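You operate a simulated robot arm through the tools that you are given. There is no shell and no other tool.

Carry out the task below with a simulated robot arm. There is one attempt and no reset: what you move stays moved.

## Task
Buff the haze off the cube with the purple flower and set it on the mixing mat.
Fine: stand it in the cup holder to buff it; the pad goes back. What is to be rubbed or washed off counts as gone when no trace of it is left.

Only the result counts: the job must be done as asked and must still hold three seconds after the hand-in. Knocking over, shifting, dropping, spilling or breaking anything else fails it.

## Robot
A 7-joint arm with a two-finger parallel gripper, fixed in place. Base frame: the origin is at the foot of the arm, x ahead of it, y to its left, z up. Lengths are in mm, angles in rad, forces in N, time in s.
Its first joint turns from -2.601 to 2.601 rad. Payload 3.43 kg.
The TCP is the grasp point between the finger pads, 30 mm short of the fingertips. In the tool frame z runs along the fingers and y along their closing line. Largest opening 94 mm; finger width 28, thickness 10; the body of the gripper, 50 by 96 mm, starts 55 mm behind the TCP.
Orientation is that of the tool frame in the base frame, as a unit quaternion [x, y, z, w]. With the fingers straight down and closing along the base's y, the tool's x points along the base's -x, its y along +y and its z along -z.

## Interface
- The arm moves only by the tool step_arm. Its argument "series" is a list of rows, each a list of 7 numbers: the turn, a rotation vector about the tool's x, y, z in units of 4 degrees (1.0 is 4 degrees), then the shift along the tool's x, y, z in units of 50 mm (1.0 is 50 mm), then the opening, from 0 (shut) to 1 (fully open). In form: [[rx, ry, rz, x, y, z, hand], ...]. A call has 1 to 20 rows; each row shifts and turns the commanded pose from where the row before left it, along the tool's axes as they then stand. A call with a number of a shift or a turn outside -1 to 1 is refused whole. A row lasts 0.2 s, in which the tool goes at most 50 mm and 0.15 rad; a call with a longer step from one row to the next is refused whole, and so is a gripper value outside its range. Where a pose cannot be reached the arm comes as near as it can. A force on the tool above 40 N (or 10 N above the force at the start of the call, whichever is more), or a blocked arm, ends the call early, and 0.2 s more pass. The fingers move at their own pace (about 45 mm/s each) and stop on an object; they squeeze with about 35 N. The grip force told is the motor's: it shows also when the fingers shut on nothing. Time passes only in rows, and 0.2 s behind the last, so rows that do not move let the fingers close. The reply holds the time, the measured pose of the TCP, the force on the tool along the base axes, the opening and the grip force, in the units named above and with some noise, with the torque about the TCP (base axes, N m) and any sound that the robot's microphone picked up.
- Cameras (640 x 400 px; columns grow to the right, rows downward): "scene" is fixed at [399.3, 651.4, 1540]; the picture's right is [0.83, 0.56, 0.00], its down [0.55, -0.82, -0.18] and it looks along [-0.10, 0.15, -0.98] (base axes); focal length 300 px, centre (320, 200). "wrist" rides on the gripper at [76, 14, -103] in the tool frame; the picture's right is [-0.18, 0.98, 0.00], its down [-0.75, -0.14, -0.64] and it looks along [-0.63, -0.12, 0.77] (tool axes); focal length 243 px, centre (320, 200). There is no depth. A picture from a camera that has moved, and an enlarged one, comes with that camera's place and axes in the base frame and with its lens.
- grab_frame(camera): a new picture of that camera. The clock stands still meanwhile.
- inspect(camera, box): a new picture of the part [left, top, right, bottom] of that camera's present view, enlarged. The clock stands still meanwhile.
- finish_job(): hands the job in; it is judged then, once.

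Nothing tells you positions but the pictures and the camera data. Unless the task says otherwise, let go and move clear before handing in.

The tools are called after "Request:" as name(argument=value, ...) on one line, values as JSON. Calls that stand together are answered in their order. step_arm: Moves the arm, as the interface text tells. Its arguments: {"type":"object","properties":{"series":{"type":"array"}},"required":["series"]} The other tools are called the same way: grab_frame (camera) takes a picture; inspect (camera, box) takes an enlarged picture of a part of a camera's view; finish_job () hands the job in.

At the start:

```text
time: 0.0
eef_pos: [41.5, 742.3, 1010.4]
ee_rot: [0.0, 1.0, 0.001, 0.0]
contact_force: [-0.6, 0.4, 0.2]
ft_torque: [0.02, 0.01, -0.01]
width: 94.1
finger_force: 0.0
```

scene: 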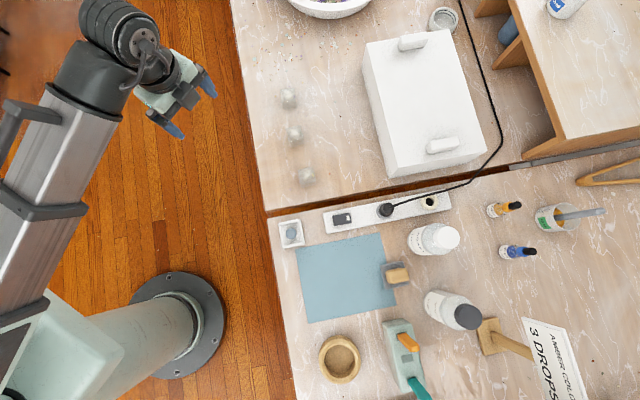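
wrist: 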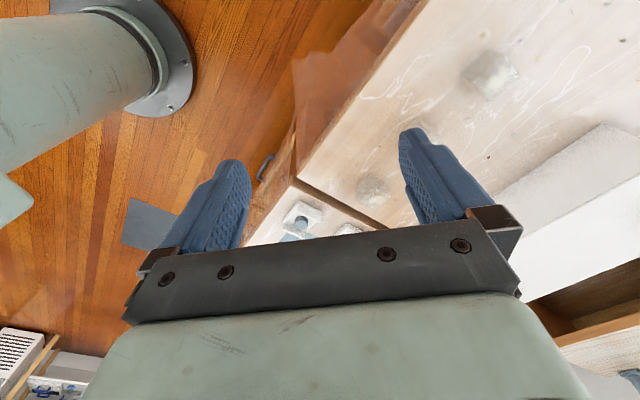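

I see a workbench with a blue mat, a wooden ring, a few hazy cubes on the left of the upper table, and other items. I'll zoom in on the parts before moving.

Request:
inspect(camera="scene", box=[250, 70, 350, 200])

Request:
inspect(camera="scene", box=[270, 200, 430, 300])

Request:
inspect(camera="scene", box=[300, 300, 460, 400])

Request:
inspect(camera="scene", box=[400, 180, 640, 400])

Request:
inspect(camera="scene", box=[280, 0, 480, 100])

```text
3.08 times, centred on (300, 135) of scene
camera zoom: at [399.3, 651.4, 1540.0], right [0.83, 0.56, 0.0], down [0.55, -0.82, -0.18], along [-0.1, 0.15, -0.98], focal length 922 px, centre (382, 400)
```

zoom: 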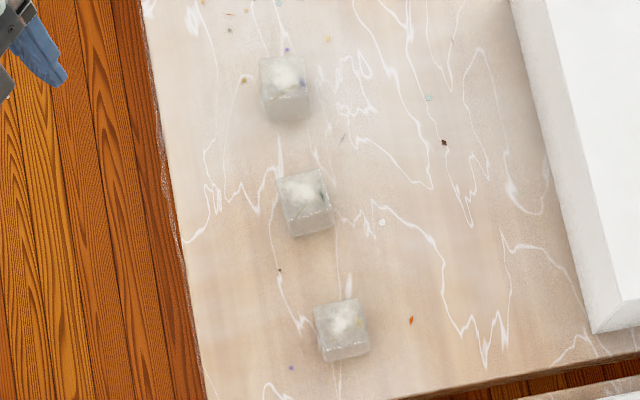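

```text
4.00 times, centred on (350, 250) of scene
camera zoom: at [399.3, 651.4, 1540.0], right [0.83, 0.56, 0.0], down [0.55, -0.82, -0.18], along [-0.1, 0.15, -0.98], focal length 1198 px, centre (200, 0)
```

zoom: 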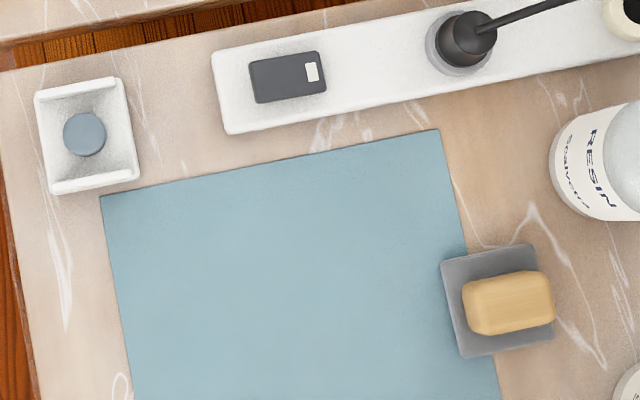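

```text
4.00 times, centred on (380, 350) of scene
camera zoom: at [399.3, 651.4, 1540.0], right [0.83, 0.56, 0.0], down [0.55, -0.82, -0.18], along [-0.1, 0.15, -0.98], focal length 1198 px, centre (80, -400)
```

zoom: 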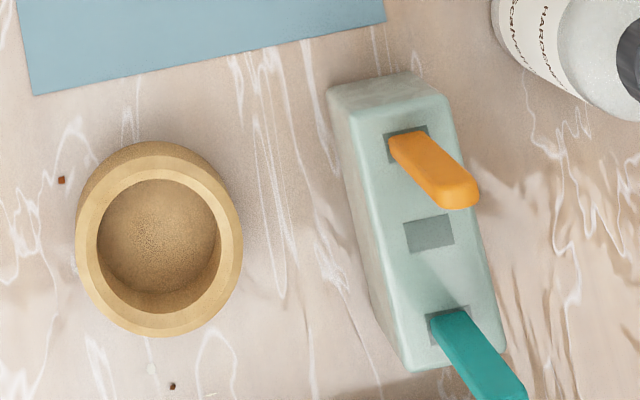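

```text
1.82 times, centred on (520, 290) of scene
camera zoom: at [399.3, 651.4, 1540.0], right [0.83, 0.56, 0.0], down [0.55, -0.82, -0.18], along [-0.1, 0.15, -0.98], focal length 545 px, centre (-44, 36)
```

zoom: 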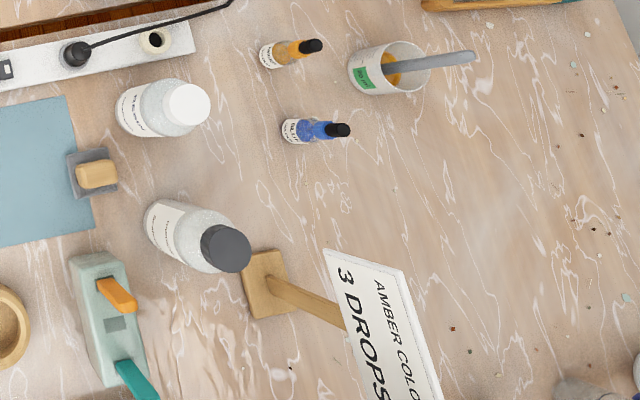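

```text
3.20 times, centred on (380, 50) of scene
camera zoom: at [399.3, 651.4, 1540.0], right [0.83, 0.56, 0.0], down [0.55, -0.82, -0.18], along [-0.1, 0.15, -0.98], focal length 959 px, centre (128, 680)
```

zoom: 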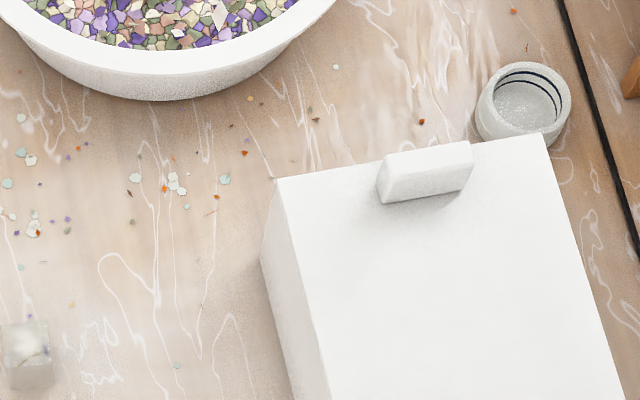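

The table top looks to be around z≈735, with three hazy cubes near (77,969), (155,887) and (251,805). I'll bring the wrist camera over them to find the purple flower.

Request:
step_arm(series=[[0, 0, 0, -0.1, 0.65, 0.44, 1], [0, 0, 0, -0.1, 0.65, 0.44, 1], [0, 0, 0, -0.1, 0.65, 0.44, 1], [0, 0, 0, -0.1, 0.65, 0.44, 1], [0, 0, 0, -0.1, 0.65, 0.44, 1], [0, 0, 0, 0, 0, 0, 1]])

Request:
grab_frame(camera="wrist")

Request:
grab_frame(camera="scene")

```text
time: 1.4
eef_pos: [66.0, 906.1, 900.8]
ee_rot: [0.0, 1.0, 0.001, 0.001]
contact_force: [-0.6, -0.5, -1.0]
ft_torque: [0.0, 0.0, -0.02]
width: 94.0
finger_force: 0.0
```

```text
taken
camera wrist: at [-9.5, 918.9, 1003.4], right [0.18, 0.98, 0.0], down [0.75, -0.14, 0.64], along [0.63, -0.12, -0.77], focal length 243 px, centre (320, 200)
```

wrist: 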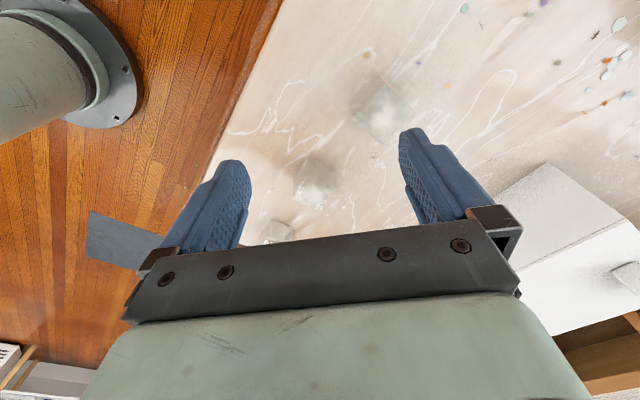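

```text
taken
```

scene: 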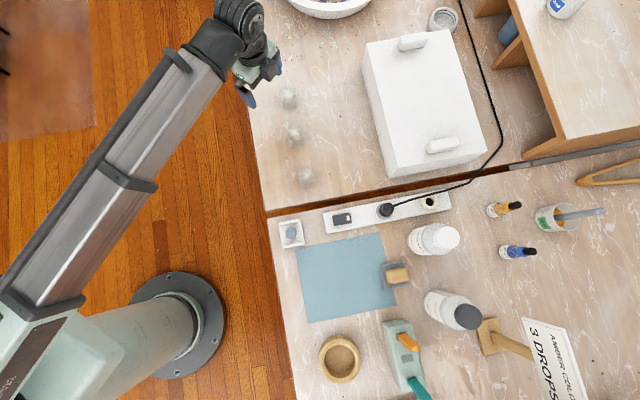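

Request:
inspect(camera="wrist", box=[340, 60, 430, 150])

Request:
inspect(camera="wrist", box=[250, 140, 360, 250])

Request:
inspect(camera="scene", box=[275, 80, 325, 195])

```text
4.44 times, centred on (385, 105) of wrist
camera zoom: at [-9.5, 918.9, 1003.4], right [0.18, 0.98, 0.0], down [0.75, -0.14, 0.64], along [0.63, -0.12, -0.77], focal length 1078 px, centre (31, 622)
```

zoom: 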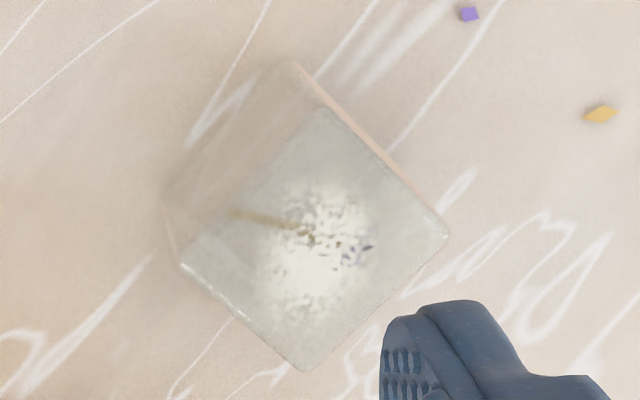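

```text
3.64 times, centred on (305, 195) of wrist
camera zoom: at [-9.5, 918.9, 1003.4], right [0.18, 0.98, 0.0], down [0.75, -0.14, 0.64], along [0.63, -0.12, -0.77], focal length 882 px, centre (374, 218)
```

zoom: 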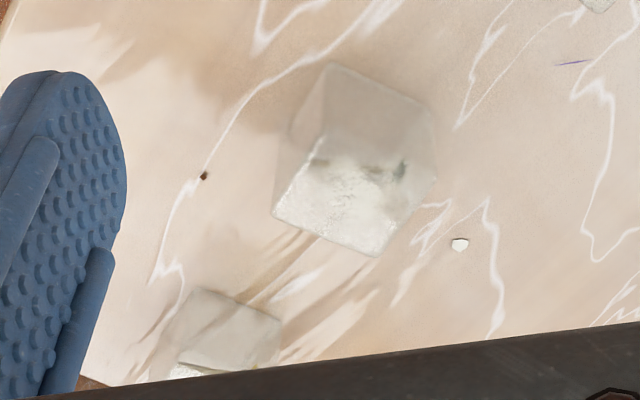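

```text
3.48 times, centred on (300, 138) of scene
camera zoom: at [399.3, 651.4, 1540.0], right [0.83, 0.56, 0.0], down [0.55, -0.82, -0.18], along [-0.1, 0.15, -0.98], focal length 1042 px, centre (390, 417)
```

zoom: 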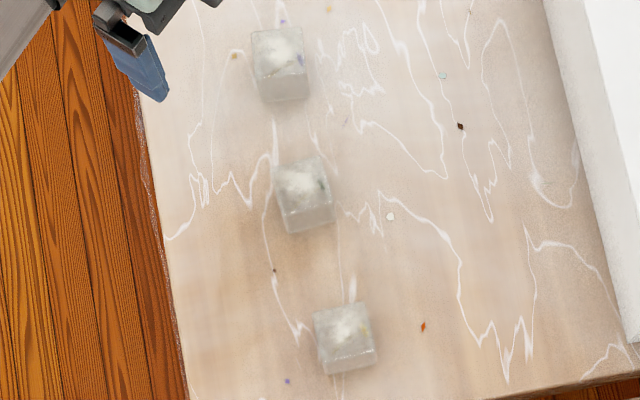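

Request:
step_arm(series=[[0, 0, 0, -0.14, 0.44, 0.6, 1], [0, 0, 0, -0.14, 0.44, 0.6, 1], [0, 0, 0, 0, 0, 0, 1]])

Request:
inspect(camera="wrist", box=[240, 80, 420, 230])

Request:
grab_frame(camera="wrist")

```text
time: 2.2
eef_pos: [81.1, 947.9, 842.7]
ee_rot: [0.0, 1.0, 0.001, 0.001]
contact_force: [0.0, 0.8, 0.1]
ft_torque: [-0.02, 0.02, -0.01]
width: 94.0
finger_force: 0.1
```

```text
2.67 times, centred on (330, 155) of wrist
camera zoom: at [4.3, 961.0, 945.3], right [0.18, 0.98, 0.0], down [0.75, -0.14, 0.64], along [0.63, -0.12, -0.77], focal length 647 px, centre (293, 320)
```

zoom: 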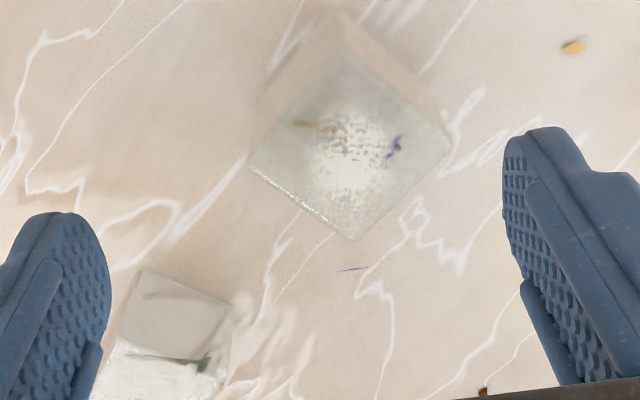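

```text
taken
camera wrist: at [4.3, 961.0, 945.3], right [0.18, 0.98, 0.0], down [0.75, -0.14, 0.64], along [0.63, -0.12, -0.77], focal length 243 px, centre (320, 200)
```

wrist: 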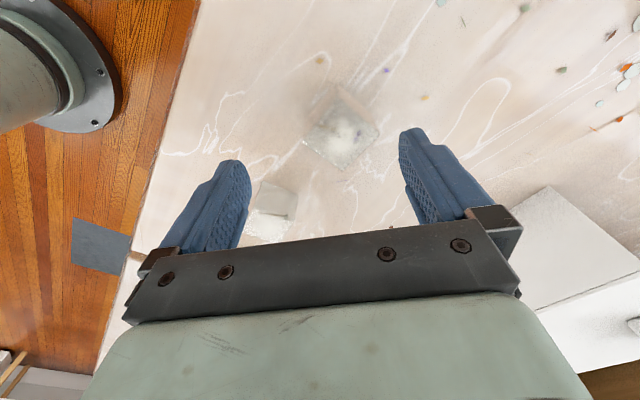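

Request:
step_arm(series=[[0, 0, 0, -0.54, -0.52, 0, 1], [0, 0, 0, -0.54, -0.52, 0, 1], [0, 0, 0, -0.54, -0.52, 0, 1], [0, 0, 0, 0, 0, 0, 1]])

Request:
inspect(camera="wrist", box=[240, 80, 420, 230])

Request:
step_arm(series=[[0, 0, 0, -0.6, -0.52, 0, 1], [0, 0, 0, -0.6, -0.52, 0, 1], [0, 0, 0, -0.6, -0.52, 0, 1], [0, 0, 0, 0, 0, 0, 1]])

Request:
inspect(camera="wrist", box=[240, 80, 420, 230])

Request:
grab_frame(camera="wrist")

```text
time: 3.2
eef_pos: [162.2, 871.6, 841.9]
ee_rot: [0.0, 1.0, 0.001, 0.002]
contact_force: [-0.1, 0.2, 0.5]
ft_torque: [0.0, 0.01, -0.01]
width: 94.4
finger_force: 0.0
```

```text
2.67 times, centred on (330, 155) of wrist
camera zoom: at [86.3, 884.5, 944.5], right [0.18, 0.98, 0.0], down [0.75, -0.14, 0.64], along [0.63, -0.12, -0.77], focal length 647 px, centre (293, 320)
```

zoom: 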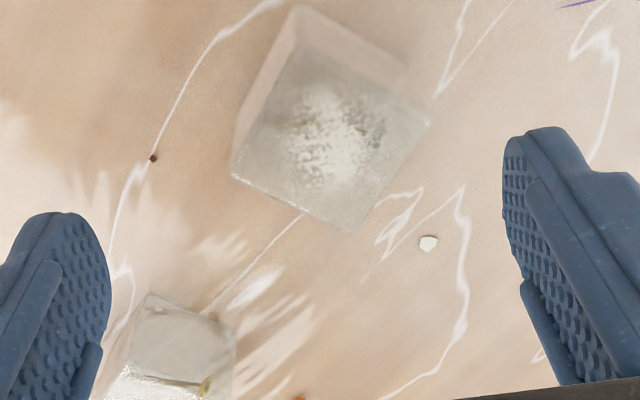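

```text
time: 4.2
eef_pos: [250.7, 793.2, 841.0]
ee_rot: [0.0, 1.0, 0.001, 0.0]
contact_force: [0.2, -0.8, -1.1]
ft_torque: [-0.04, 0.03, 0.0]
width: 93.9
finger_force: 0.1
```

```text
2.67 times, centred on (330, 155) of wrist
camera zoom: at [175.6, 806.2, 943.4], right [0.18, 0.98, 0.0], down [0.75, -0.14, 0.64], along [0.63, -0.12, -0.77], focal length 647 px, centre (293, 320)
```

zoom: 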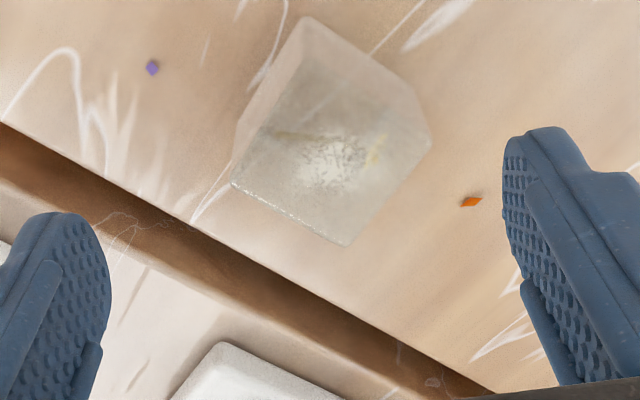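

```text
taken
camera wrist: at [175.6, 806.2, 943.4], right [0.18, 0.98, 0.0], down [0.75, -0.14, 0.64], along [0.63, -0.12, -0.77], focal length 243 px, centre (320, 200)
```

wrist: 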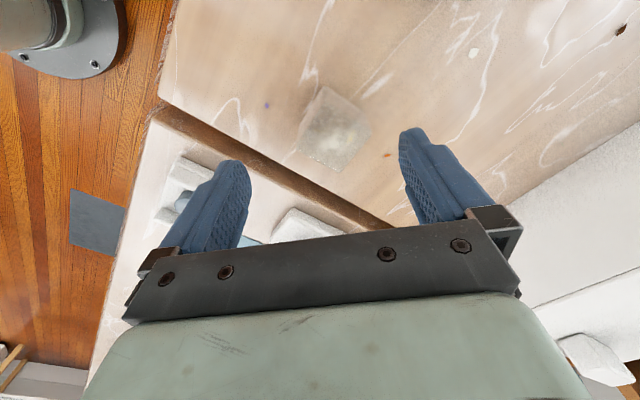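

Cube 1 (near 85,962) shows purple bits; the others show green and yellow, so it's the target. Next I'll look at the white tray with the blue disc and the tan block to find the pad.

Request:
step_arm(series=[[0, 0, 0, -0.27, -0.68, -0.25, 1], [0, 0, 0, -0.27, -0.68, -0.25, 1], [0, 0, 0, -0.27, -0.68, -0.25, 1], [0, 0, 0, -0.27, -0.68, -0.25, 1], [0, 0, 0, 0, 0, 0, 1]])

Request:
grab_frame(camera="wrist")

Request:
inspect(camera="wrist", box=[240, 100, 420, 230])

```text
time: 5.4
eef_pos: [303.6, 659.5, 889.5]
ee_rot: [0.0, 1.0, 0.001, 0.001]
contact_force: [-1.1, 0.7, -0.4]
ft_torque: [-0.01, 0.0, 0.03]
width: 94.0
finger_force: 0.0
```

```text
taken
camera wrist: at [226.7, 671.4, 992.4], right [0.18, 0.98, 0.0], down [0.75, -0.14, 0.64], along [0.63, -0.12, -0.77], focal length 243 px, centre (320, 200)
```

wrist: 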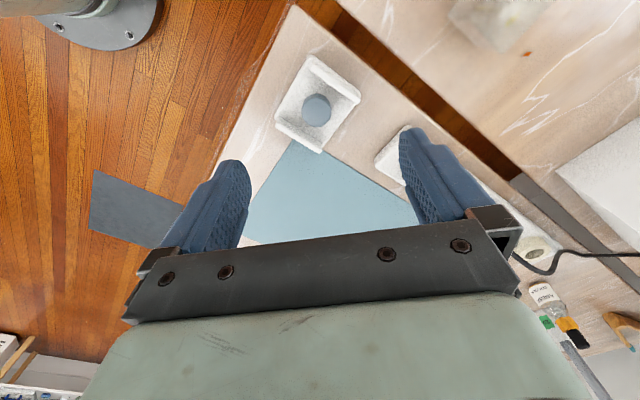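

```text
3.08 times, centred on (330, 165) of wrist
camera zoom: at [226.7, 671.4, 992.4], right [0.18, 0.98, 0.0], down [0.75, -0.14, 0.64], along [0.63, -0.12, -0.77], focal length 746 px, centre (289, 308)
```

zoom: 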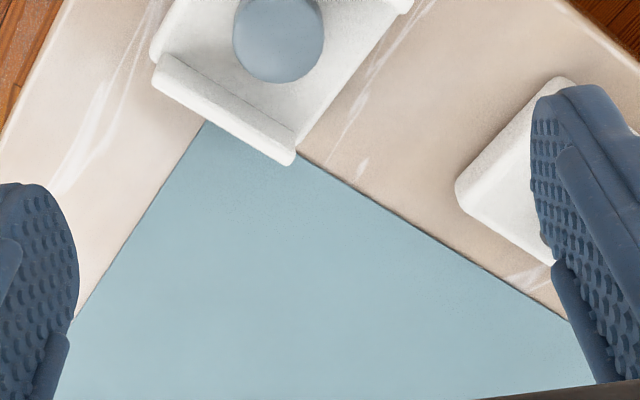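

Request:
inspect(camera="wrist", box=[260, 40, 380, 160])

Request:
step_arm(series=[[0, 0, 0, -0.9, 0.2, -0.1, 1], [0, 0, 0, -0.9, 0.2, -0.1, 1], [0, 0, 0, -0.9, 0.2, -0.1, 1], [0, 0, 0, -0.9, 0.2, -0.1, 1], [0, 0, 0, -0.9, 0.2, -0.1, 1], [0, 0, 0, 0, 0, 0, 1]])

Request:
grab_frame(camera="wrist")

Request:
inspect(camera="wrist", box=[250, 90, 410, 230])

```text
3.33 times, centred on (320, 100) of wrist
camera zoom: at [226.7, 671.4, 992.4], right [0.18, 0.98, 0.0], down [0.75, -0.14, 0.64], along [0.63, -0.12, -0.77], focal length 809 px, centre (320, 533)
```

zoom: 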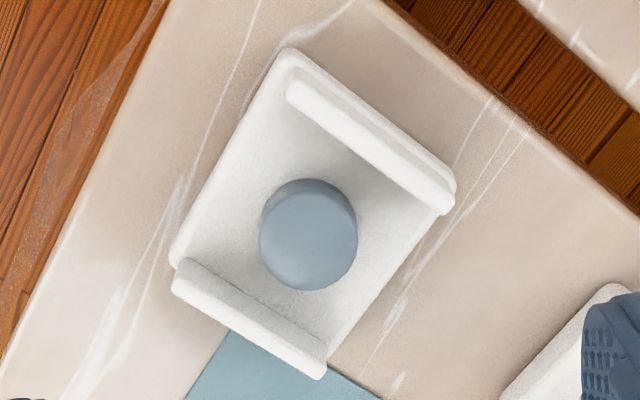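

```text
time: 6.8
eef_pos: [531.0, 702.6, 917.4]
ee_rot: [0.0, 1.0, 0.001, 0.0]
contact_force: [1.1, 0.4, 0.7]
ft_torque: [-0.01, 0.01, 0.02]
width: 94.2
finger_force: 0.1
```

```text
taken
camera wrist: at [454.6, 716.8, 1020.5], right [0.18, 0.98, 0.0], down [0.75, -0.14, 0.64], along [0.63, -0.12, -0.77], focal length 243 px, centre (320, 200)
```

wrist: 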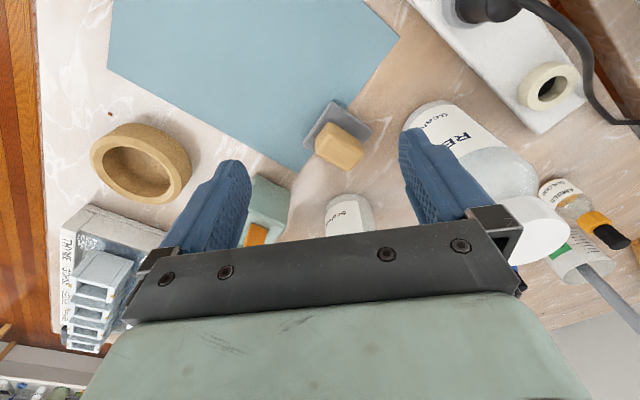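

```text
2.86 times, centred on (330, 160) of wrist
camera zoom: at [454.6, 716.8, 1020.5], right [0.18, 0.98, 0.0], down [0.75, -0.14, 0.64], along [0.63, -0.12, -0.77], focal length 693 px, centre (291, 314)
```

zoom: 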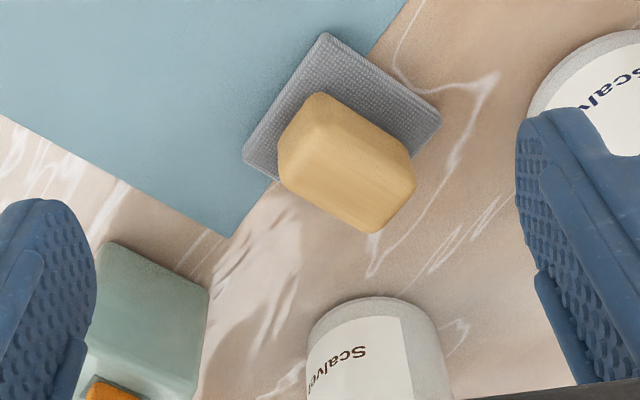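

Request:
inspect(camera="wrist", box=[40, 100, 240, 360])

Request:
step_arm(series=[[0, 0, 0, 0.2, -0.9, -0.2, 1], [0, 0, 0, 0.2, -0.9, -0.2, 1], [0, 0, 0, 0.2, -0.9, -0.2, 1], [0, 0, 0, 0.2, -0.9, -0.2, 1], [0, 0, 0, 0.2, -0.9, -0.2, 1], [0, 0, 0, 0, 0, 0, 1]])

Request:
grab_frame(camera="wrist")

```text
1.54 times, centred on (140, 230) of wrist
camera zoom: at [454.6, 716.8, 1020.5], right [0.18, 0.98, 0.0], down [0.75, -0.14, 0.64], along [0.63, -0.12, -0.77], focal length 373 px, centre (597, 154)
```

zoom: 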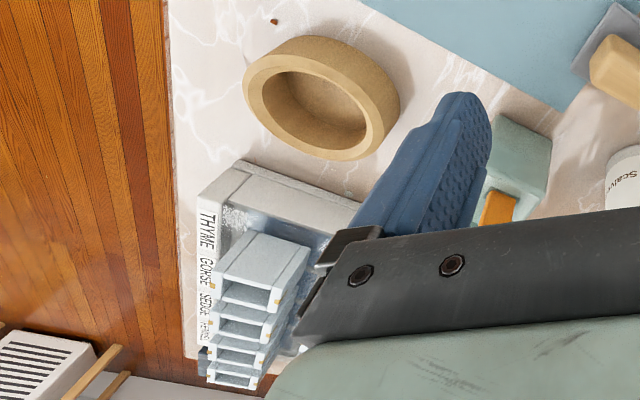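

```text
time: 8.2
eef_pos: [479.5, 482.0, 965.6]
ee_rot: [0.0, 1.0, 0.001, 0.0]
contact_force: [-0.1, -0.1, -0.2]
ft_torque: [0.0, 0.05, 0.0]
width: 93.9
finger_force: 0.0
```

```text
taken
camera wrist: at [402.8, 495.6, 1068.9], right [0.18, 0.98, 0.0], down [0.75, -0.14, 0.64], along [0.63, -0.12, -0.77], focal length 243 px, centre (320, 200)
```

wrist: 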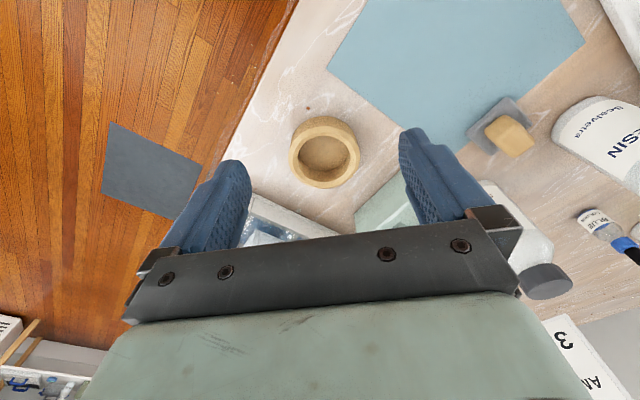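

Request:
inspect(camera="wrist", box=[270, 100, 380, 200])

Request:
inspect(camera="wrist", box=[450, 80, 550, 170])

Request:
grab_frame(camera="scene")

Request:
inspect(camera="scene", box=[370, 250, 420, 300])

```text
4.00 times, centred on (325, 150) of wrist
camera zoom: at [402.8, 495.6, 1068.9], right [0.18, 0.98, 0.0], down [0.75, -0.14, 0.64], along [0.63, -0.12, -0.77], focal length 970 px, centre (300, 400)
```

zoom: 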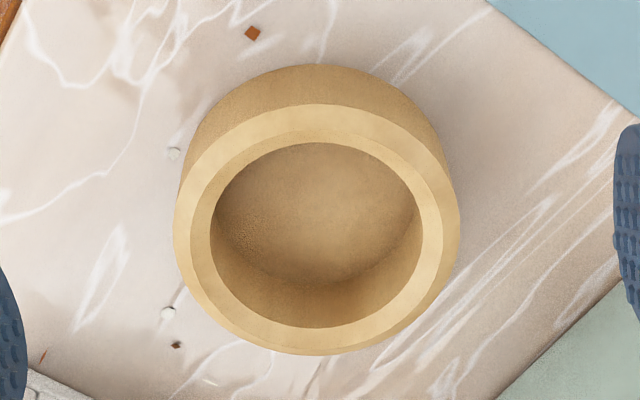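

```text
4.44 times, centred on (500, 125) of wrist
camera zoom: at [402.8, 495.6, 1068.9], right [0.18, 0.98, 0.0], down [0.75, -0.14, 0.64], along [0.63, -0.12, -0.77], focal length 1078 px, centre (-480, 533)
```

zoom: 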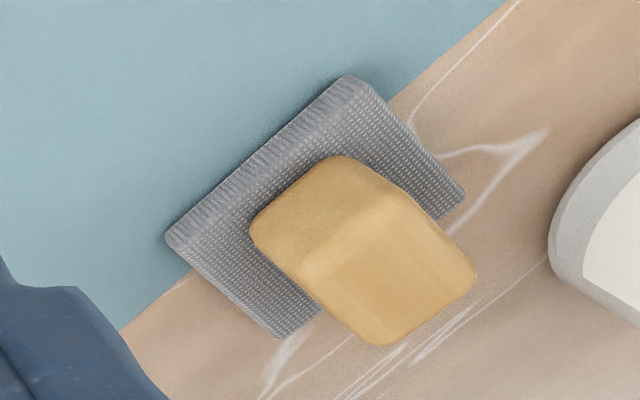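

```text
taken
```

scene: 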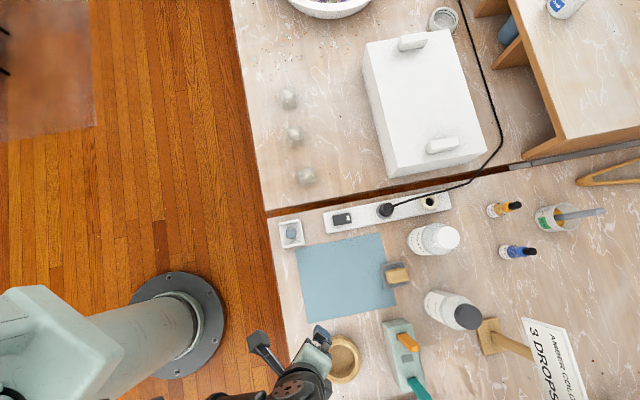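

```text
8.00 times, centred on (395, 275) of scene
camera zoom: at [399.3, 651.4, 1540.0], right [0.83, 0.56, 0.0], down [0.55, -0.82, -0.18], along [-0.1, 0.15, -0.98], focal length 2397 px, centre (-280, -400)
```

zoom: 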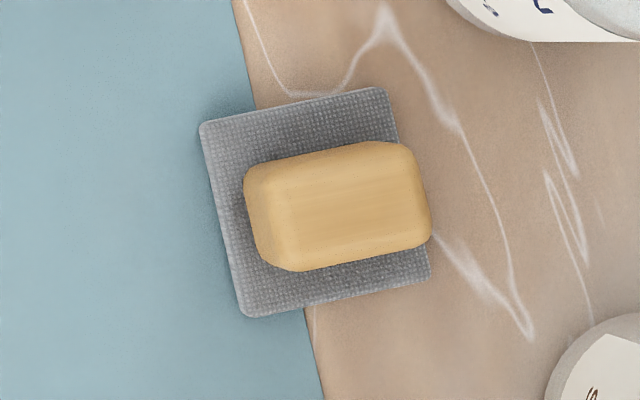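

The tan-handled gray pad is at about (592,720), aligned at roughly 45°. The wooden ring at (578,469) is the cup holder, with a 76 mm bore and its rim at z≈764. Cube 1 is about 40 mm, yawed about 41°. I'll turn the tool to match and travel above it.

Request:
step_arm(series=[[0, 0, -1, 0, 0, 0, 1], [0, 0, -1, 0, 0, 0, 1], [0, 0, -1, 0, 0, 0, 1], [0, 0, -1, 0, 0, 0, 1], [0, 0, -1, 0, 0, 0, 1], [0, 0, -1, 0, 0, 0, 1], [0, 0, -1, 0, 0, 0, 1], [0, 0, -1, 0, 0, 0, 1], [0, 0, -1, 0, 0, 0, 1], [0, 0, -1, 0, 0, 0, 1], [0, 0, -0.25, 0, 0, 0, 1], [0, 0, 0, 0, 0, 0, 1]])

Request:
step_arm(series=[[0, 0, 0, -0.0265, 0.955, 0.131, 1], [0, 0, 0, -0.0265, 0.955, 0.131, 1], [0, 0, 0, -0.0265, 0.955, 0.131, 1], [0, 0, 0, -0.0265, 0.955, 0.131, 1], [0, 0, 0, -0.0265, 0.955, 0.131, 1], [0, 0, 0, -0.0265, 0.955, 0.131, 1], [0, 0, 0, -0.0265, 0.955, 0.131, 1], [0, 0, 0, -0.0265, 0.955, 0.131, 1], [0, 0, 0, -0.0265, 0.955, 0.131, 1], [0, 0, 0, -0.0265, 0.955, 0.131, 1], [0, 0, 0, -0.0265, 0.955, 0.131, 1], [0, 0, 0, -0.0265, 0.955, 0.131, 1], [0, 0, 0, -0.0265, 0.955, 0.131, 1], [0, 0, 0, 0, 0, 0, 1]])

Request:
grab_frame(camera="wrist")

Request:
inspect(camera="wrist", box=[240, 80, 420, 230])

```text
time: 10.8
eef_pos: [479.6, 480.6, 965.4]
ee_rot: [-0.35, 0.937, 0.001, 0.0]
contact_force: [-0.6, 0.0, 0.6]
ft_torque: [-0.02, -0.02, 0.0]
width: 93.9
finger_force: 0.0
```

```text
time: 13.8
eef_pos: [85.6, 961.5, 879.0]
ee_rot: [-0.35, 0.937, 0.002, 0.0]
contact_force: [0.3, 0.3, 0.2]
ft_torque: [0.0, -0.01, 0.01]
width: 94.0
finger_force: 0.0
```

```text
taken
camera wrist: at [18.5, 921.3, 982.4], right [-0.51, 0.86, 0.0], down [0.66, 0.39, 0.64], along [0.55, 0.33, -0.77], focal length 243 px, centre (320, 200)
```

wrist: 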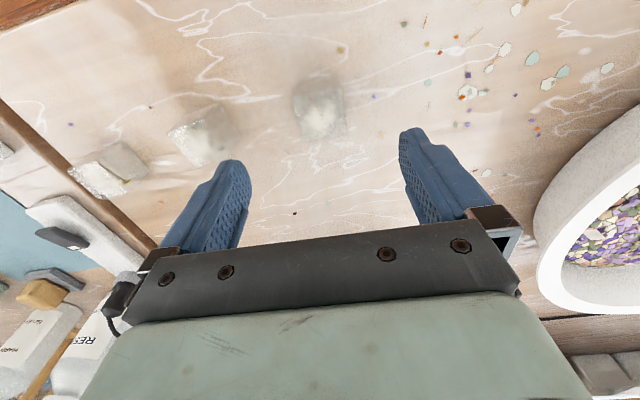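

```text
2.67 times, centred on (330, 155) of wrist
camera zoom: at [18.5, 921.3, 982.4], right [-0.51, 0.86, 0.0], down [0.66, 0.39, 0.64], along [0.55, 0.33, -0.77], focal length 647 px, centre (293, 320)
```

zoom: 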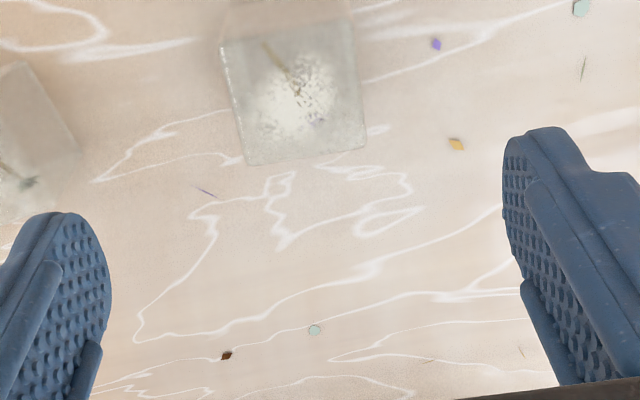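

Request:
step_arm(series=[[0, 0, 0, 0, 0, 0.48, 1], [0, 0, 0, 0, 0, 0.48, 1], [0, 0, 0, 0, 0, 0.48, 1], [0, 0, 0, 0, 0, 0.4, 1], [0, 0, 0, 0, 0, 0, 1]])

Request:
grab_frame(camera="wrist")

Request:
inspect(camera="wrist", box=[220, 100, 420, 230])

Request:
inspect(camera="scene", box=[250, 60, 340, 140])

```text
time: 15.0
eef_pos: [85.6, 962.0, 788.8]
ee_rot: [-0.351, 0.937, 0.002, 0.001]
contact_force: [0.2, -0.5, -0.4]
ft_torque: [0.02, -0.01, -0.04]
width: 93.8
finger_force: 0.1
```

```text
taken
camera wrist: at [17.2, 921.1, 890.9], right [-0.51, 0.86, 0.0], down [0.66, 0.39, 0.64], along [0.55, 0.33, -0.77], focal length 243 px, centre (320, 200)
```

wrist: 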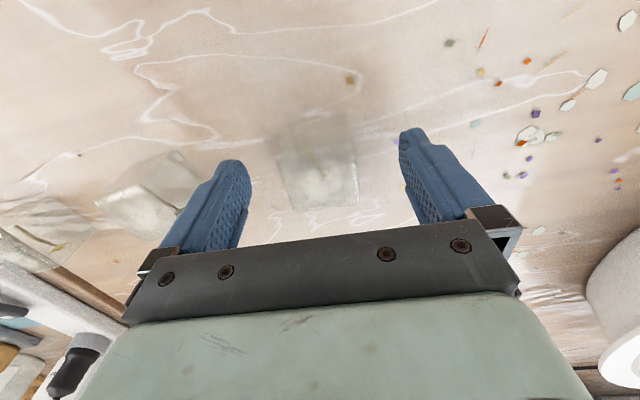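

```text
3.08 times, centred on (320, 165) of wrist
camera zoom: at [17.2, 921.1, 890.9], right [-0.51, 0.86, 0.0], down [0.66, 0.39, 0.64], along [0.55, 0.33, -0.77], focal length 746 px, centre (320, 308)
```

zoom: 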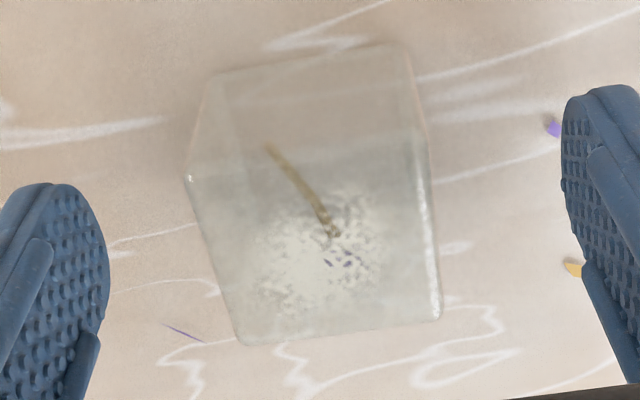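

```text
5.00 times, centred on (295, 100) of scene
camera zoom: at [399.3, 651.4, 1540.0], right [0.83, 0.56, 0.0], down [0.55, -0.82, -0.18], along [-0.1, 0.15, -0.98], focal length 1498 px, centre (445, 700)
```

zoom: 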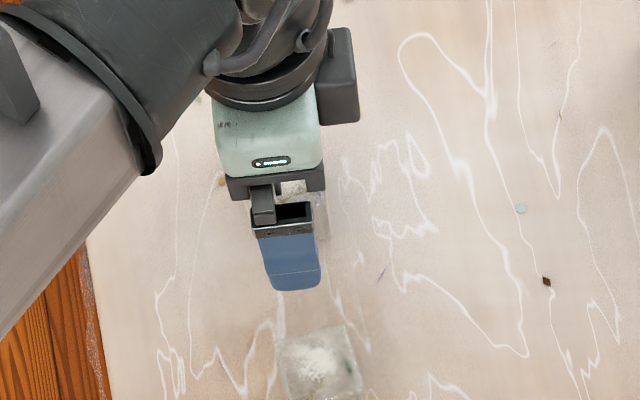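

Request:
step_arm(series=[[0, 0, 0, 0, 0, 0.13, 1], [0, 0, 0, 0, 0, 0.12, 1], [0, 0, 0, 0, 0, 0, 0.55], [0, 0, 0, 0, 0, 0, 0.55], [0, 0, 0, 0, 0, 0, 0.55]])

Request:
inspect(camera="wrist", box=[220, 100, 420, 230])

```text
time: 16.2
eef_pos: [85.4, 962.5, 775.8]
ee_rot: [-0.351, 0.936, 0.001, 0.0]
contact_force: [1.0, -0.2, 0.1]
ft_torque: [0.0, 0.0, -0.01]
width: 51.7
finger_force: 0.0
```

```text
3.08 times, centred on (320, 165) of wrist
camera zoom: at [18.1, 921.8, 878.6], right [-0.51, 0.86, 0.0], down [0.66, 0.39, 0.64], along [0.55, 0.33, -0.77], focal length 746 px, centre (320, 308)
```

zoom: 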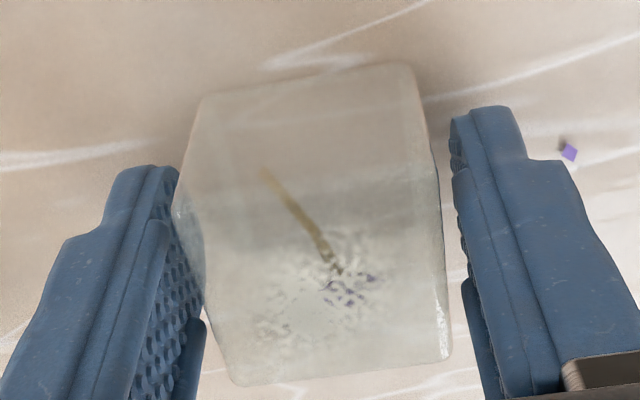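

Request:
step_arm(series=[[0, 0, 0, 0, 0, 0, 0], [0, 0, 0, 0, 0, 0, 0], [0, 0, 0, 0, 0, 0, 0], [0, 0, 0, 0, 0, 0, 0]])

Request:
step_arm(series=[[0, 0, 0, 0, 0, -0.2, 0], [0, 0, 0, 0, 0, -0.4, 0], [0, 0, 0, 0, 0, -0.8, 0], [0, 0, 0, 0, 0, -0.8, 0], [0, 0, 0, 0, 0, 0, 0]])

Request:
grab_frame(camera="wrist")

Request:
inspect(camera="wrist", box=[220, 100, 420, 230])

Request:
inspect(camera="scene", box=[250, 60, 340, 140])

```text
time: 17.2
eef_pos: [85.5, 961.5, 776.1]
ee_rot: [-0.35, 0.937, 0.001, 0.0]
contact_force: [-0.4, -0.8, -0.4]
ft_torque: [0.0, -0.02, -0.01]
width: 45.6
finger_force: 35.6
```

```text
time: 18.4
eef_pos: [88.1, 960.3, 886.9]
ee_rot: [-0.35, 0.937, 0.001, 0.0]
contact_force: [0.3, 0.4, 0.4]
ft_torque: [0.01, 0.0, -0.01]
width: 0.0
finger_force: 33.3
```

```text
taken
camera wrist: at [20.4, 920.4, 989.9], right [-0.51, 0.86, 0.0], down [0.66, 0.39, 0.64], along [0.55, 0.33, -0.77], focal length 243 px, centre (320, 200)
```

wrist: 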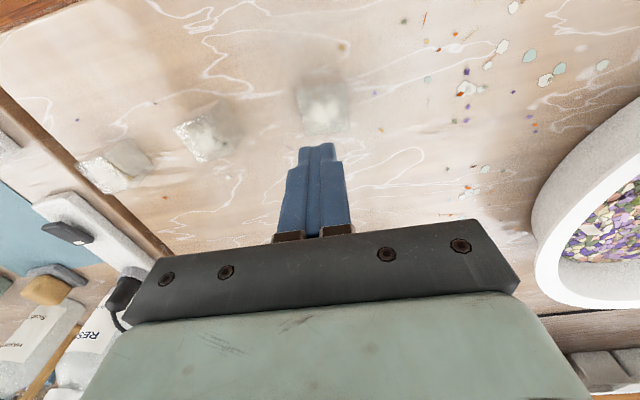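

```text
3.08 times, centred on (320, 165) of wrist
camera zoom: at [20.4, 920.4, 989.9], right [-0.51, 0.86, 0.0], down [0.66, 0.39, 0.64], along [0.55, 0.33, -0.77], focal length 746 px, centre (320, 308)
```

zoom: 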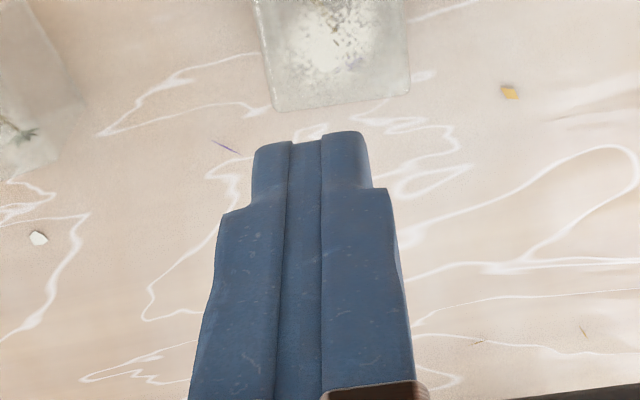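

```text
5.00 times, centred on (295, 100) of scene
camera zoom: at [399.3, 651.4, 1540.0], right [0.83, 0.56, 0.0], down [0.55, -0.82, -0.18], along [-0.1, 0.15, -0.98], focal length 1498 px, centre (445, 700)
```

zoom: 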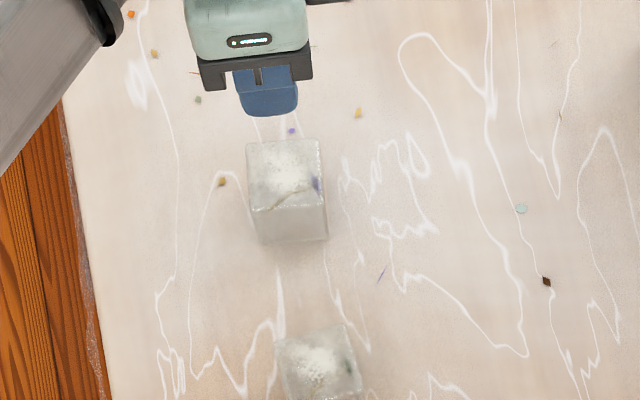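

The fingers closed on the cube (45.6 mm) but it slipped out on the way up and stayed in place. I'll open, go down again, and watch the grip closely.

Request:
step_arm(series=[[0, 0, 0, 0.02, 0.05, 0, 1], [0, 0, 0, 0, 0, 0, 1], [0, 0, 0, 0, 0, 0, 1], [0, 0, 0, 0, 0, 0, 1], [0, 0, 0, 0, 0, 0, 1], [0, 0, 0, 0, 0, 0.4, 1], [0, 0, 0, 0, 0, 0.6, 1], [0, 0, 0, 0, 0, 0.6, 1], [0, 0, 0, 0, 0, 0.4, 1], [0, 0, 0, 0, 0, 0, 1]])

Request:
inspect(camera="wrist", box=[220, 100, 420, 230])

```text
time: 20.6
eef_pos: [82.9, 964.6, 786.0]
ee_rot: [-0.35, 0.937, 0.001, 0.001]
contact_force: [0.4, -0.3, -0.3]
ft_torque: [-0.03, 0.01, 0.0]
width: 94.2
finger_force: 0.1
```

```text
3.08 times, centred on (320, 165) of wrist
camera zoom: at [15.9, 923.8, 889.6], right [-0.51, 0.86, 0.0], down [0.66, 0.39, 0.64], along [0.55, 0.33, -0.77], focal length 746 px, centre (320, 308)
```

zoom: 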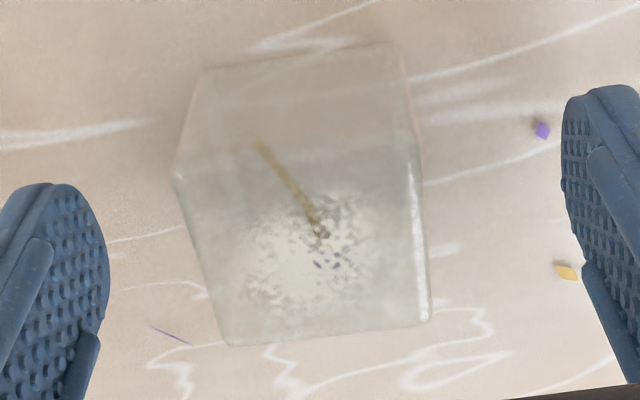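

Request:
step_arm(series=[[0, 0, 0, 0, -0.05, 0.12, 1], [0, 0, 0, 0, 0, 0.11, 1], [0, 0, 0, 0, 0, 0, 0.5], [0, 0, 0, 0, 0, 0, 0.5], [0, 0, 0, 0, 0, 0, 0.5], [0, 0, 0, 0, 0, 0, 0.5]])

Request:
inspect(camera="wrist", box=[220, 100, 420, 230])

Request:
step_arm(series=[[0, 0, 0, 0, 0, 0, 0.3], [0, 0, 0, 0, 0, 0, 0.3], [0, 0, 0, 0, 0, 0, 0.3], [0, 0, 0, 0, 0, 0, 0.3], [0, 0, 0, 0, 0, 0, 0.3]])

Request:
inspect(camera="wrist", box=[220, 100, 420, 230])

```text
time: 22.0
eef_pos: [85.2, 961.7, 774.5]
ee_rot: [-0.35, 0.937, 0.0, 0.001]
contact_force: [0.4, -0.9, -0.2]
ft_torque: [-0.05, -0.03, -0.01]
width: 47.1
finger_force: 0.4
```

```text
3.08 times, centred on (320, 165) of wrist
camera zoom: at [17.9, 921.7, 877.7], right [-0.51, 0.86, 0.0], down [0.66, 0.39, 0.64], along [0.55, 0.33, -0.77], focal length 746 px, centre (320, 308)
```

zoom: 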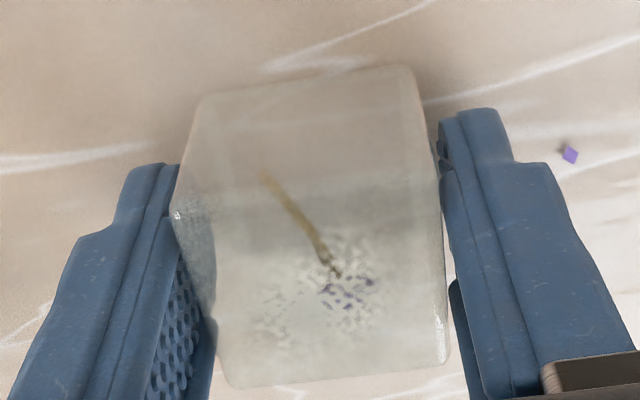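

```text
time: 23.2
eef_pos: [85.3, 961.7, 774.4]
ee_rot: [-0.349, 0.937, 0.002, 0.0]
contact_force: [0.4, -0.3, 0.3]
ft_torque: [-0.01, 0.01, -0.01]
width: 45.8
finger_force: 35.3
```

```text
3.08 times, centred on (320, 165) of wrist
camera zoom: at [17.9, 921.7, 877.7], right [-0.51, 0.86, 0.0], down [0.66, 0.39, 0.64], along [0.55, 0.33, -0.77], focal length 746 px, centre (320, 308)
```

zoom: 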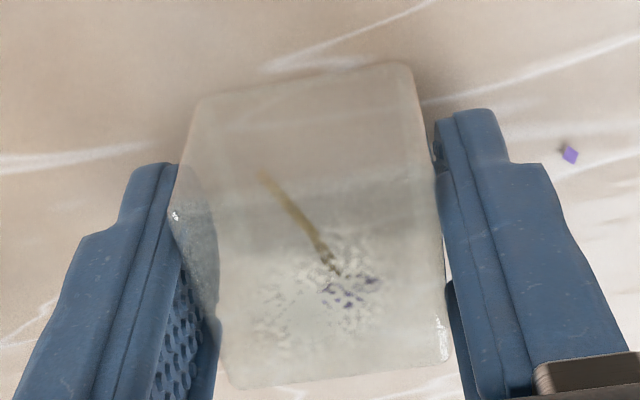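

Request:
step_arm(series=[[0, 0, 0, 0, 0, 0, 0], [0, 0, 0, 0, 0, -0.05, 0], [0, 0, 0, 0, 0, -0.05, 0], [0, 0, 0, 0, 0, 0, 0]])

Request:
inspect(camera="wrist", box=[220, 100, 420, 230])

```text
time: 24.2
eef_pos: [85.6, 961.5, 780.2]
ee_rot: [-0.35, 0.937, 0.001, 0.0]
contact_force: [0.7, 1.6, -1.3]
ft_torque: [0.01, 0.01, 0.01]
width: 45.8
finger_force: 34.9
```

```text
3.08 times, centred on (320, 165) of wrist
camera zoom: at [17.4, 921.3, 882.6], right [-0.51, 0.86, 0.0], down [0.66, 0.39, 0.64], along [0.55, 0.33, -0.77], focal length 746 px, centre (320, 308)
```

zoom: 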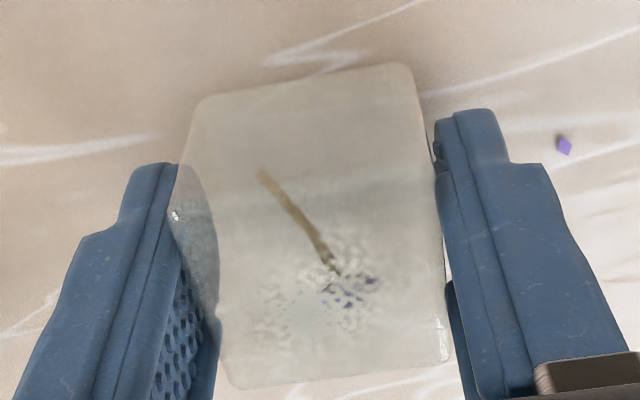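

It's coming up with the gripper this time. I'll keep lifting gently.

Request:
step_arm(series=[[0, 0, 0, 0, 0, -0.1, 0], [0, 0, 0, 0, 0, -0.15, 0], [0, 0, 0, 0, 0, -0.15, 0], [0, 0, 0, 0, 0, -0.15, 0], [0, 0, 0, 0, 0, -0.15, 0], [0, 0, 0, 0, 0, 0, 0]])

Request:
inspect(camera="wrist", box=[220, 100, 420, 230])

Request:
inspect(camera="scene", box=[250, 60, 340, 140])

```text
time: 25.6
eef_pos: [84.7, 961.0, 815.1]
ee_rot: [-0.35, 0.937, 0.001, 0.0]
contact_force: [-0.3, 0.4, -0.1]
ft_torque: [0.01, 0.04, 0.01]
width: 45.7
finger_force: 35.4
```

```text
3.08 times, centred on (320, 165) of wrist
camera zoom: at [18.4, 921.2, 917.9], right [-0.51, 0.86, 0.0], down [0.66, 0.39, 0.64], along [0.55, 0.33, -0.77], focal length 746 px, centre (320, 308)
```

zoom: 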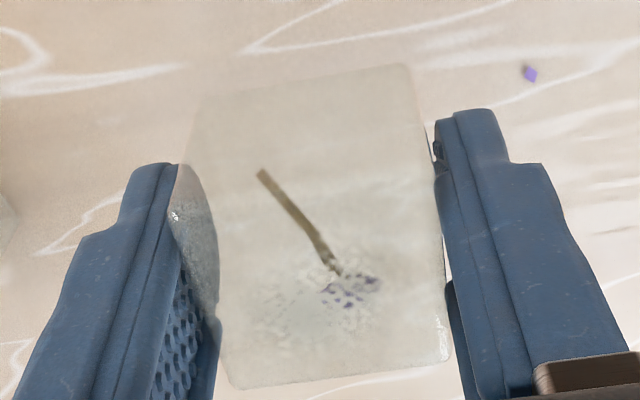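

```text
5.00 times, centred on (295, 100) of scene
camera zoom: at [399.3, 651.4, 1540.0], right [0.83, 0.56, 0.0], down [0.55, -0.82, -0.18], along [-0.1, 0.15, -0.98], focal length 1498 px, centre (445, 700)
```

zoom: 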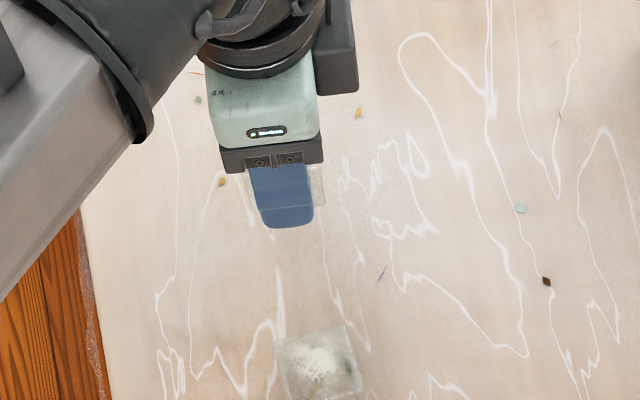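

The cube is held when I move gently. To keep the fingers out of the cup-holder bore, I'll set it back down here and re-grip about 16 mm higher.

Request:
step_arm(series=[[0, 0, 0, 0, 0, 0.15, 0], [0, 0, 0, 0, 0, 0.2, 0], [0, 0, 0, 0, 0, 0.2, 0], [0, 0, 0, 0, 0, 0.15, 0], [0, 0, 0, 0, 0, 0.06, 0], [0, 0, 0, 0, 0, 0.03, 0], [0, 0, 0, 0, 0, 0, 0]])

```text
time: 27.2
eef_pos: [84.5, 960.3, 773.8]
ee_rot: [-0.35, 0.937, 0.002, 0.001]
contact_force: [0.3, 0.3, -1.4]
ft_torque: [0.01, 0.04, 0.01]
width: 45.8
finger_force: 34.5
```

Request:
step_arm(series=[[0, 0, 0, 0, 0, 0.02, 0], [0, 0, 0, 0, 0, 0, 0]])

Request:
step_arm(series=[[0, 0, 0, 0, 0, 0.02, 0], [0, 0, 0, 0, 0, 0, 0]])

```text
time: 27.8
eef_pos: [84.4, 960.7, 773.8]
ee_rot: [-0.35, 0.937, 0.001, 0.001]
contact_force: [-0.8, 0.1, 6.5]
ft_torque: [-0.09, 0.01, 0.0]
width: 45.8
finger_force: 35.0
```

```text
time: 28.4
eef_pos: [84.9, 960.5, 775.2]
ee_rot: [-0.35, 0.937, 0.001, 0.001]
contact_force: [1.5, 1.5, 17.1]
ft_torque: [-0.09, -0.04, 0.02]
width: 45.7
finger_force: 35.1
```

Request:
step_arm(series=[[0, 0, 0, 0, 0, -0.03, 0.6], [0, 0, 0, 0, 0, 0, 0.6], [0, 0, 0, 0, 0, 0, 0.6], [0, 0, 0, 0, 0, -0.17, 0.6], [0, 0, 0, 0, 0, -0.17, 0.6], [0, 0, 0, 0, 0, 0, 0.6]])

Request:
inspect(camera="wrist", box=[220, 100, 420, 230])

```text
time: 29.8
eef_pos: [83.9, 960.8, 792.2]
ee_rot: [-0.351, 0.936, 0.001, 0.0]
contact_force: [0.7, 0.2, 0.5]
ft_torque: [0.02, 0.02, 0.01]
width: 56.5
finger_force: 0.0
```

```text
3.08 times, centred on (320, 165) of wrist
camera zoom: at [17.2, 920.8, 895.4], right [-0.51, 0.86, 0.0], down [0.66, 0.39, 0.64], along [0.55, 0.33, -0.77], focal length 746 px, centre (320, 308)
```

zoom: 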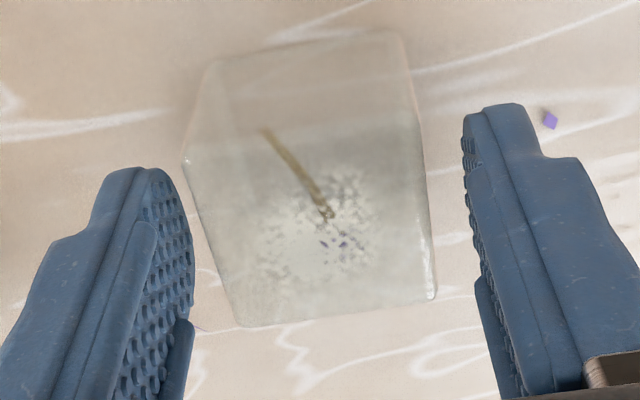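

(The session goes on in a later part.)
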